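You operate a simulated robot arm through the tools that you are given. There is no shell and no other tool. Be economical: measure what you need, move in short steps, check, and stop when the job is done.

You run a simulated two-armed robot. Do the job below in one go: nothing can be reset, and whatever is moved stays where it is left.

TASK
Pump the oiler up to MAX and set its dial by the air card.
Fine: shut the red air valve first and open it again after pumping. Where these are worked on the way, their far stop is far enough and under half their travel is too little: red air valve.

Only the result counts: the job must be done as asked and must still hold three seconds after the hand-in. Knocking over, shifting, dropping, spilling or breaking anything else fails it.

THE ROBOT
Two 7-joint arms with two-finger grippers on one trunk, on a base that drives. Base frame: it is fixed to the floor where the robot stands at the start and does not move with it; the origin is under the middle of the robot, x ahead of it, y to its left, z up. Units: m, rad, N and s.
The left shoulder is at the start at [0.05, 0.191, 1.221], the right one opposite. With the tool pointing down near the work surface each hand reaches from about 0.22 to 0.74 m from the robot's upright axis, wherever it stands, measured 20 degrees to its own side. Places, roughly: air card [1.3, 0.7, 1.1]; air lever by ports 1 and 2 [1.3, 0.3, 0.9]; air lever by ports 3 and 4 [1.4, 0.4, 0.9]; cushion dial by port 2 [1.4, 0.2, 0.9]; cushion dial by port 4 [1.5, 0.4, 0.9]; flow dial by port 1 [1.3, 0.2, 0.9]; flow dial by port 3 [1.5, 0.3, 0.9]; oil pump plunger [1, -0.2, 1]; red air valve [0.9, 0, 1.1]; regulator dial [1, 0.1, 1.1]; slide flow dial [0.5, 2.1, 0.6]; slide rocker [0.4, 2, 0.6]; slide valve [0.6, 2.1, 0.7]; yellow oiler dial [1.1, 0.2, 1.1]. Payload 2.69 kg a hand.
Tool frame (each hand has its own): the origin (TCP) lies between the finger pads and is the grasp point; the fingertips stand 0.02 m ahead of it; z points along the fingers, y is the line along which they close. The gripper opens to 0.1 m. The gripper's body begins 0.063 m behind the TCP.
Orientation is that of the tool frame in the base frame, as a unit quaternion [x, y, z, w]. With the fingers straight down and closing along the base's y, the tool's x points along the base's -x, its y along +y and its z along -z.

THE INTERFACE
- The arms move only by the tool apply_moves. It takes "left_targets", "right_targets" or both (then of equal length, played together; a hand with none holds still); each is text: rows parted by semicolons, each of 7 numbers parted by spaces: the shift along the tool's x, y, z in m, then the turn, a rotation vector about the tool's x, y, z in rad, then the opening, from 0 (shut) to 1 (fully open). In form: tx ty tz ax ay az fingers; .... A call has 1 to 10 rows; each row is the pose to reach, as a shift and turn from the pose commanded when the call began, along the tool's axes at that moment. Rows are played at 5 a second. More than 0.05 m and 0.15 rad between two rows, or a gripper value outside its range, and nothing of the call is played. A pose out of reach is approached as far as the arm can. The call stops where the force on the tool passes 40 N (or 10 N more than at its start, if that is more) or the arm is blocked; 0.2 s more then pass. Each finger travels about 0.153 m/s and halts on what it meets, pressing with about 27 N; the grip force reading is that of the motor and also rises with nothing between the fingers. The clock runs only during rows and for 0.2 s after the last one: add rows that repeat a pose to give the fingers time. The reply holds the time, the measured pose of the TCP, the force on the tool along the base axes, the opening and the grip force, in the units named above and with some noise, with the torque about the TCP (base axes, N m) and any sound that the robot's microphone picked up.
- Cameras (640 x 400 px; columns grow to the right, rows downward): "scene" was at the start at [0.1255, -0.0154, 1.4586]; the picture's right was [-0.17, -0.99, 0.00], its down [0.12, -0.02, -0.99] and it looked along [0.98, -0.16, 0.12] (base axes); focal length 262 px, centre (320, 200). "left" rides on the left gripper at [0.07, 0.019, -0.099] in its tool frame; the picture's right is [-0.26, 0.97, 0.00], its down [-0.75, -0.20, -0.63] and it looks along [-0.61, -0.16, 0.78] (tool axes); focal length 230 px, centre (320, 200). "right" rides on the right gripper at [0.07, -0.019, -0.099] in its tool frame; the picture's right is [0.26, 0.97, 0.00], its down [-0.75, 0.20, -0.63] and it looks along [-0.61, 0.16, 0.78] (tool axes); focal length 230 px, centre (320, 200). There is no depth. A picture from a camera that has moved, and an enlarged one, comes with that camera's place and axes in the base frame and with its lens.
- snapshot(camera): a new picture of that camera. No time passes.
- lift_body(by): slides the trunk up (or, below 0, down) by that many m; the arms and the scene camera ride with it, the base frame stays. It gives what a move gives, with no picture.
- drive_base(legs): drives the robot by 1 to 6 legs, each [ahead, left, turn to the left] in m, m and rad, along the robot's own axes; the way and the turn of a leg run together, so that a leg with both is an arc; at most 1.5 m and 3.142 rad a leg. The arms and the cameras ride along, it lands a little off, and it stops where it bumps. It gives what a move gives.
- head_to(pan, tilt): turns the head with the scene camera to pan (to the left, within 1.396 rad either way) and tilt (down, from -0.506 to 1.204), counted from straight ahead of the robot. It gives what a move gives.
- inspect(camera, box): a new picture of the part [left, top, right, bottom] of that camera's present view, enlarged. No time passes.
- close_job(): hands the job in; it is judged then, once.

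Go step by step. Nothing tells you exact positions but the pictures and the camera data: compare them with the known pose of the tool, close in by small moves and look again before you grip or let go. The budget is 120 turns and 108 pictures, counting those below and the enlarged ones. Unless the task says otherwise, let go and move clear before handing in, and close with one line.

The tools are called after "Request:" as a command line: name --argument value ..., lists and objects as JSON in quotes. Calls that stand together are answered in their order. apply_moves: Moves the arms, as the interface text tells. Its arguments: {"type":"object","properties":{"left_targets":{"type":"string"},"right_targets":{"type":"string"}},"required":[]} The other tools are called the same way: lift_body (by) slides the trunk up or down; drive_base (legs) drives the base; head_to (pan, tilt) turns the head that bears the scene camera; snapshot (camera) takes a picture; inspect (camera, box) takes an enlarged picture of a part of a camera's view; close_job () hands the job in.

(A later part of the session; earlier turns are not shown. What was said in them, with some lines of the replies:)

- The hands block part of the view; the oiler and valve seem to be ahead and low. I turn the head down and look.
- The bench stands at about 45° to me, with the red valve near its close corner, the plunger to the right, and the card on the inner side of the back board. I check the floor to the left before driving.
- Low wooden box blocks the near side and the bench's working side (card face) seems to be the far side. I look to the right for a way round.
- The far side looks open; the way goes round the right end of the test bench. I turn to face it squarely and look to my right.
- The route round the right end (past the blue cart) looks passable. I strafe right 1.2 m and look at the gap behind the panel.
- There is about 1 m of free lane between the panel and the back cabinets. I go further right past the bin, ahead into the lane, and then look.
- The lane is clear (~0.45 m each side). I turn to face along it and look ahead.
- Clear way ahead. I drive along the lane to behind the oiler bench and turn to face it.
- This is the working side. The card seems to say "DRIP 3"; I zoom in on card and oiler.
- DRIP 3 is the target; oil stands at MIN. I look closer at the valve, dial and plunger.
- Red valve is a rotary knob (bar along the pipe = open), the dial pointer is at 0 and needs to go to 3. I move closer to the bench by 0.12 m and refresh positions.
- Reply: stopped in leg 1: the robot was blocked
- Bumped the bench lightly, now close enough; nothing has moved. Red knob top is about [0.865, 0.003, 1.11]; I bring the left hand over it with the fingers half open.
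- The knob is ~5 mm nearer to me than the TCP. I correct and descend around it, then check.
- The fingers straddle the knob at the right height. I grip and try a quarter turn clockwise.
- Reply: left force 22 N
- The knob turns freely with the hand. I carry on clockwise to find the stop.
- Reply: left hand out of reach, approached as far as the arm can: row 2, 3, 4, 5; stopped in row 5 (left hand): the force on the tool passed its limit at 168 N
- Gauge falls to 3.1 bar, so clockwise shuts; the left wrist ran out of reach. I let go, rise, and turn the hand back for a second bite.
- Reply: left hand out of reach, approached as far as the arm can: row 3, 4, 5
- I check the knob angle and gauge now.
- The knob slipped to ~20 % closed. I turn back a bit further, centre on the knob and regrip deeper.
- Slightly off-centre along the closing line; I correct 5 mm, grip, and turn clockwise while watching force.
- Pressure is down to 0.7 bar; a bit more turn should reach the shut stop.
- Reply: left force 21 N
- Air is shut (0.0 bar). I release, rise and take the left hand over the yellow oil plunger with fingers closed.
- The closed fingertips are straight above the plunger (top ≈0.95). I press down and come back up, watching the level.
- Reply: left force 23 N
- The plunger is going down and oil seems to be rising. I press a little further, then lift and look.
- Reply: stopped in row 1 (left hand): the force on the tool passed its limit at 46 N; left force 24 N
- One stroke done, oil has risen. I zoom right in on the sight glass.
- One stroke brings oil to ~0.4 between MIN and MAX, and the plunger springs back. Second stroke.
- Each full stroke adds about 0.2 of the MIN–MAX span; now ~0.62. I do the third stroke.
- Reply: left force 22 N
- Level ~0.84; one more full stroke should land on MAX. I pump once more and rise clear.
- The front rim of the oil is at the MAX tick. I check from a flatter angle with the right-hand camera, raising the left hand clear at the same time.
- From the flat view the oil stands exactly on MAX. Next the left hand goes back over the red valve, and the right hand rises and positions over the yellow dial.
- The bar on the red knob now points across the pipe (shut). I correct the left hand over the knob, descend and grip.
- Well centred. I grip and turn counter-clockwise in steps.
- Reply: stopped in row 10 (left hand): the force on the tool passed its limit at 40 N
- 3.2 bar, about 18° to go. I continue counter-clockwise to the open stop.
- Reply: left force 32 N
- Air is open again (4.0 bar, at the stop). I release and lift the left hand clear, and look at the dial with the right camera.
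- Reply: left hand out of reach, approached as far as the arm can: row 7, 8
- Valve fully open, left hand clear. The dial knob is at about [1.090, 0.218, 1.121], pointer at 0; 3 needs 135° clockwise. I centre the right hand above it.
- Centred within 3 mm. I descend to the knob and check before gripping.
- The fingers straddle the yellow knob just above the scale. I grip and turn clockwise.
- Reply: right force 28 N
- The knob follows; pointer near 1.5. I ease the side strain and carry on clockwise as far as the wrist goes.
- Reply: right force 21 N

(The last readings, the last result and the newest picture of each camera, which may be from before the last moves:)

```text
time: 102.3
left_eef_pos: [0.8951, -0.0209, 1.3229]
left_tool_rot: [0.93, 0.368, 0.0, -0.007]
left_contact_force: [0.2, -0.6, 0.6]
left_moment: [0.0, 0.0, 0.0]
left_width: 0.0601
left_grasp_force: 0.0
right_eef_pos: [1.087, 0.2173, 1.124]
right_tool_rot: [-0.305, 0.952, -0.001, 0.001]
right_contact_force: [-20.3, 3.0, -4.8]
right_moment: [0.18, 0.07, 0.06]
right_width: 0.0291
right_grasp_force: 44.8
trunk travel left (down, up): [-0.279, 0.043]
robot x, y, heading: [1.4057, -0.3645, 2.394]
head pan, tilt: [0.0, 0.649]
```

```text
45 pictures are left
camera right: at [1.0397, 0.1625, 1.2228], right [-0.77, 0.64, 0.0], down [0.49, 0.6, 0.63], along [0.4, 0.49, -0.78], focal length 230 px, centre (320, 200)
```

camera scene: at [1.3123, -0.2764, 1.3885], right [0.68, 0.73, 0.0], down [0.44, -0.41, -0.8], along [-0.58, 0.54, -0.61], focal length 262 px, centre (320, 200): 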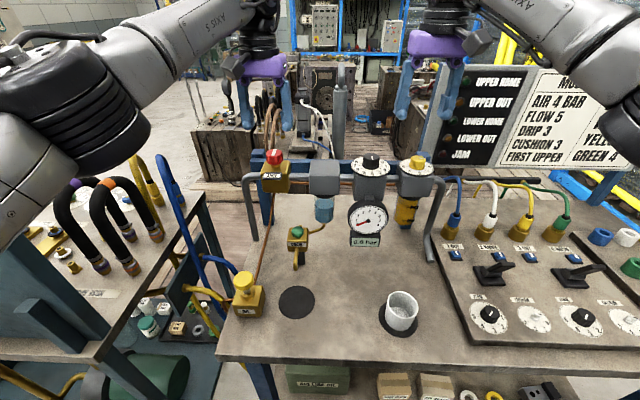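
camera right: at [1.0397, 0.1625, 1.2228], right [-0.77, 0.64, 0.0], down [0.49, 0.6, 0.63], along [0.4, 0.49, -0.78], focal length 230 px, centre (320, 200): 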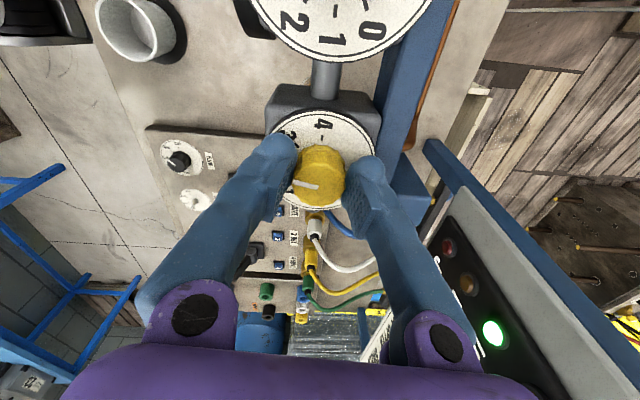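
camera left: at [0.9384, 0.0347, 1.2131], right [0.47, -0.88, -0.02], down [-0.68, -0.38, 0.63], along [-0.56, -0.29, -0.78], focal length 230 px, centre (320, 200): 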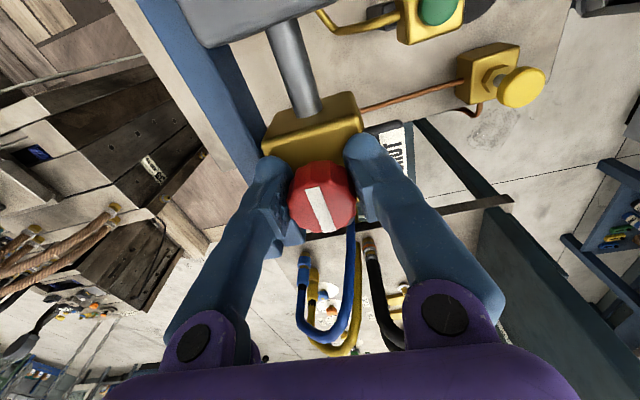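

About 102° done. I relieve the side force and turn the remaining ~33°.

Request:
apply_moves --right_targets "0.003 0.002 0 0 0 0 0; 0.003 0.002 0 0 0 0.1 0; 0.003 0.002 0 0 0 0.2 0; 0.003 0.002 0 0 0 0.3 0; 0.003 0.002 0 0 0 0.4 0; 0.003 0.002 0 0 0 0.5 0; 0.003 0.002 0 0 0 0.57 0"

Request:
snapshot --camera "right"

Request:
inspect --camera "scene" --box '[385, 130, 445, 200]'

```text
time: 103.9
left_eef_pos: [0.8985, -0.0198, 1.323]
left_tool_rot: [0.93, 0.368, -0.002, -0.006]
left_contact_force: [-0.7, 0.0, -0.2]
left_moment: [-0.02, 0.0, 0.01]
left_width: 0.06
left_grasp_force: 0.0
right_eef_pos: [1.0863, 0.2196, 1.1242]
right_tool_rot: [-0.024, 1.0, -0.001, 0.001]
right_contact_force: [-9.9, 21.8, 8.4]
right_moment: [0.37, -0.35, 0.04]
right_width: 0.0292
right_grasp_force: 44.8
trunk travel left (down, up): [-0.279, 0.043]
robot x, y, heading: [1.4042, -0.3645, 2.396]
head pan, tilt: [0.0, 0.649]
```

```text
44 pictures are left
camera right: at [1.0166, 0.1978, 1.2229], right [-0.3, 0.95, 0.0], down [0.74, 0.24, 0.63], along [0.6, 0.19, -0.78], focal length 230 px, centre (320, 200)
```

right: 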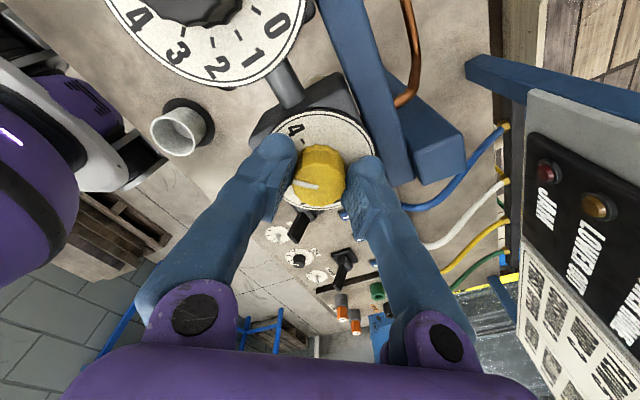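

```text
5.71 times, centred on (415, 165) of scene
camera zoom: at [1.312, -0.2742, 1.3884], right [0.68, 0.73, 0.0], down [0.44, -0.41, -0.8], along [-0.58, 0.54, -0.61], focal length 1498 px, centre (-223, 400)
```

zoom: 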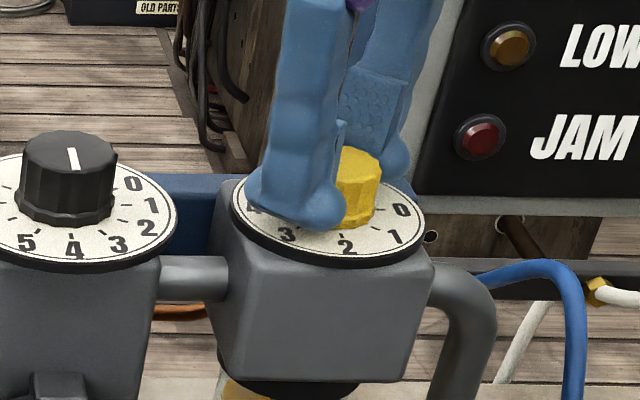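

134° turned in total. I let go and rise straight up to check the pointer.

Request:
apply_moves --right_targets "0 0 0 0 0 0 0.3; 0 0 0 0 0 0 0.5; 0 0 0 0 0 0 0.5; 0 0 -0.03 0 0 0 0.5; 0 0 -0.07 0 0 0 0.5; 0 0 -0.11 0 0 0 0.5; 0 0 -0.11 0 0 0 0.5"

Request:
inspect --camera "right" --box '[240, 60, 380, 200]'

Request:
inspect --camera "scene" --box '[385, 130, 445, 200]'

```text
time: 105.5
left_eef_pos: [0.8985, -0.0201, 1.3227]
left_tool_rot: [0.93, 0.368, -0.001, -0.008]
left_contact_force: [-0.2, 0.3, 0.0]
left_moment: [-0.02, 0.01, -0.02]
left_width: 0.0603
left_grasp_force: 0.1
right_eef_pos: [1.0844, 0.2163, 1.2348]
right_tool_rot: [-0.026, 1.0, 0.0, 0.002]
right_contact_force: [-0.6, -0.5, -0.9]
right_moment: [0.01, 0.02, -0.01]
right_width: 0.0498
right_grasp_force: 0.0
trunk travel left (down, up): [-0.279, 0.043]
robot x, y, heading: [1.4025, -0.3653, 2.395]
head pan, tilt: [0.0, 0.649]
```

```text
2.86 times, centred on (310, 130) of right
camera zoom: at [1.0135, 0.1948, 1.3339], right [-0.31, 0.95, 0.0], down [0.74, 0.24, 0.63], along [0.6, 0.19, -0.78], focal length 657 px, centre (349, 400)
```

zoom: 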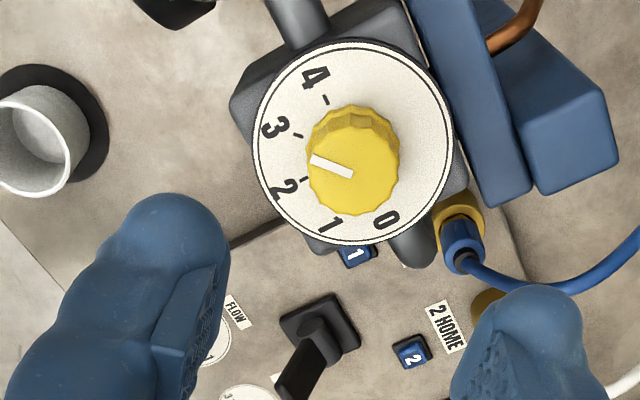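

```text
5.71 times, centred on (415, 165) of scene
camera zoom: at [1.313, -0.2758, 1.3885], right [0.68, 0.73, 0.0], down [0.44, -0.41, -0.8], along [-0.58, 0.54, -0.6], focal length 1498 px, centre (-223, 400)
```

zoom: 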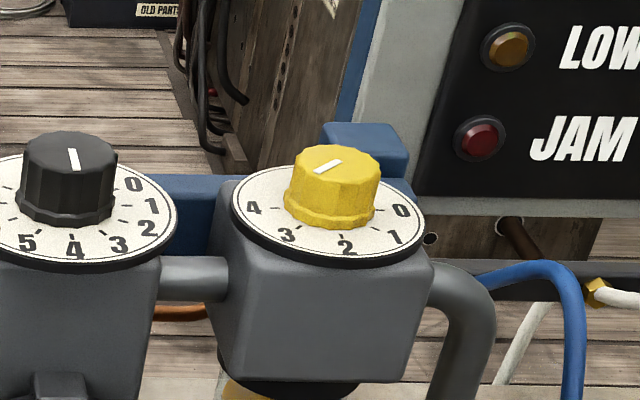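

The pointer lies within a few degrees of 3. I zoom in tighter to measure it properly.

Request:
inspect --camera "right" --box '[286, 70, 352, 120]'

Request:
inspect --camera "right" --box '[286, 90, 352, 150]'

```text
8.00 times, centred on (319, 95) of right
camera zoom: at [1.0135, 0.1948, 1.3339], right [-0.31, 0.95, 0.0], down [0.74, 0.24, 0.63], along [0.6, 0.19, -0.78], focal length 1841 px, centre (328, 1040)
```

zoom: 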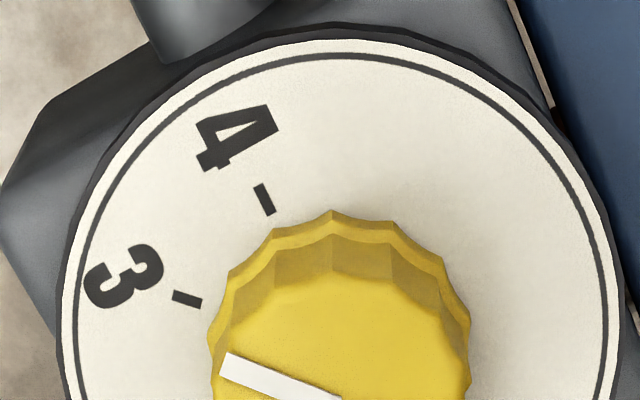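

```text
6.67 times, centred on (319, 120) of right
camera zoom: at [1.0135, 0.1948, 1.3339], right [-0.31, 0.95, 0.0], down [0.74, 0.24, 0.63], along [0.6, 0.19, -0.78], focal length 1534 px, centre (327, 733)
```

zoom: 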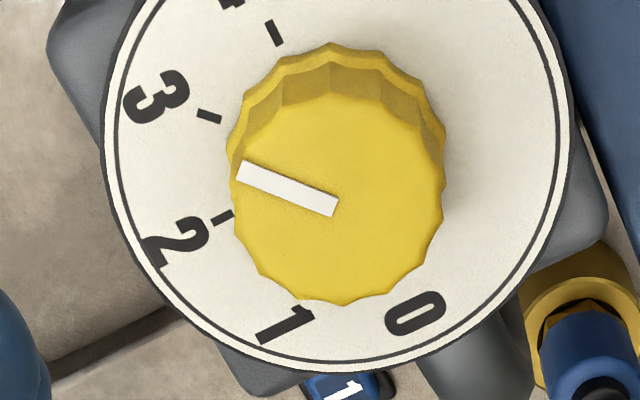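

Pointer is at 3 (within about 0.05 of a division). I raise the right hand further and take a final look at everything.

Request:
apply_moves --right_targets "0 0 -0.04 0 0 0 0.5; 0 0 -0.08 0 0 0 0.5; 0 0 -0.1 0 0 0 0.5"

Request:
snapshot --camera "scene"

Request:
inspect --camera "scene" --box '[235, 130, 445, 280]'

```text
time: 106.3
left_eef_pos: [0.8982, -0.0221, 1.3237]
left_tool_rot: [0.93, 0.368, -0.001, -0.008]
left_contact_force: [-0.2, 0.0, -0.1]
left_moment: [-0.02, -0.04, -0.01]
left_width: 0.06
left_grasp_force: 0.1
right_eef_pos: [1.0864, 0.2137, 1.3137]
right_tool_rot: [-0.027, 1.0, -0.001, 0.0]
right_contact_force: [0.4, -0.6, 0.5]
right_moment: [-0.03, 0.01, -0.01]
right_width: 0.0499
right_grasp_force: 0.0
right hand out of reach, approached as far as the arm can: row 2, 3
trunk travel left (down, up): [-0.279, 0.043]
robot x, y, heading: [1.4061, -0.3645, 2.393]
head pan, tilt: [0.0, 0.649]
```

```text
38 pictures are left
camera scene: at [1.313, -0.2754, 1.3885], right [0.68, 0.73, 0.0], down [0.44, -0.41, -0.8], along [-0.58, 0.54, -0.61], focal length 262 px, centre (320, 200)
```

scene: 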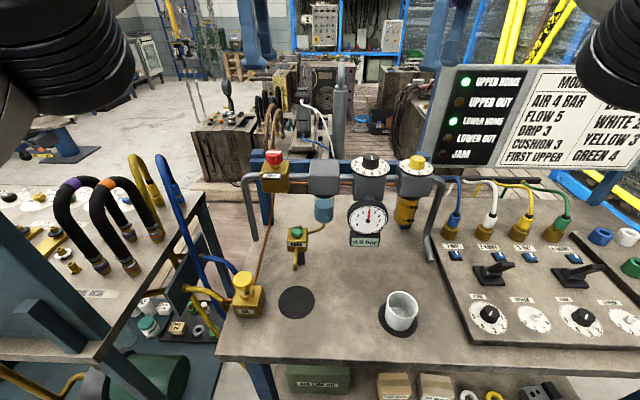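

```text
2.67 times, centred on (340, 205) of scene
camera zoom: at [1.313, -0.2754, 1.3885], right [0.68, 0.73, 0.0], down [0.44, -0.41, -0.8], along [-0.58, 0.54, -0.61], focal length 699 px, centre (267, 187)
```

zoom: 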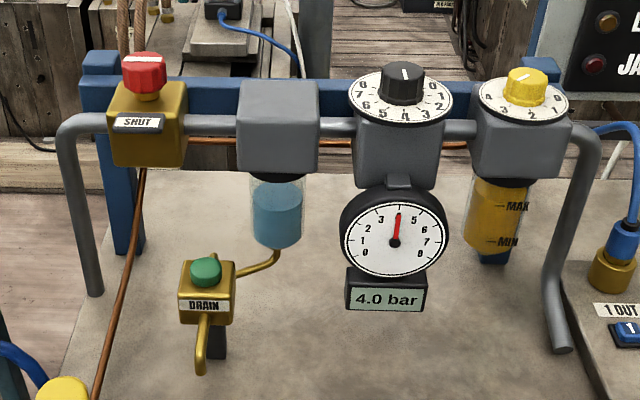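

Everything is as asked: the oil is at MAX, the valve is open at 4.0 bar, the drip dial is at 3, and both hands are clear. I hand in.

Request:
close_job

```text
The job is handed in.
```

I pumped the oiler up to MAX and set its dial to 3, as the air card says ("DRIP 3"). I shut the red air valve to 0.0 bar before pumping and opened it fully again afterwards, to 4.0 bar. The base bumped the oiler bench lightly once while I was closing in, and nothing in the pictures had moved.
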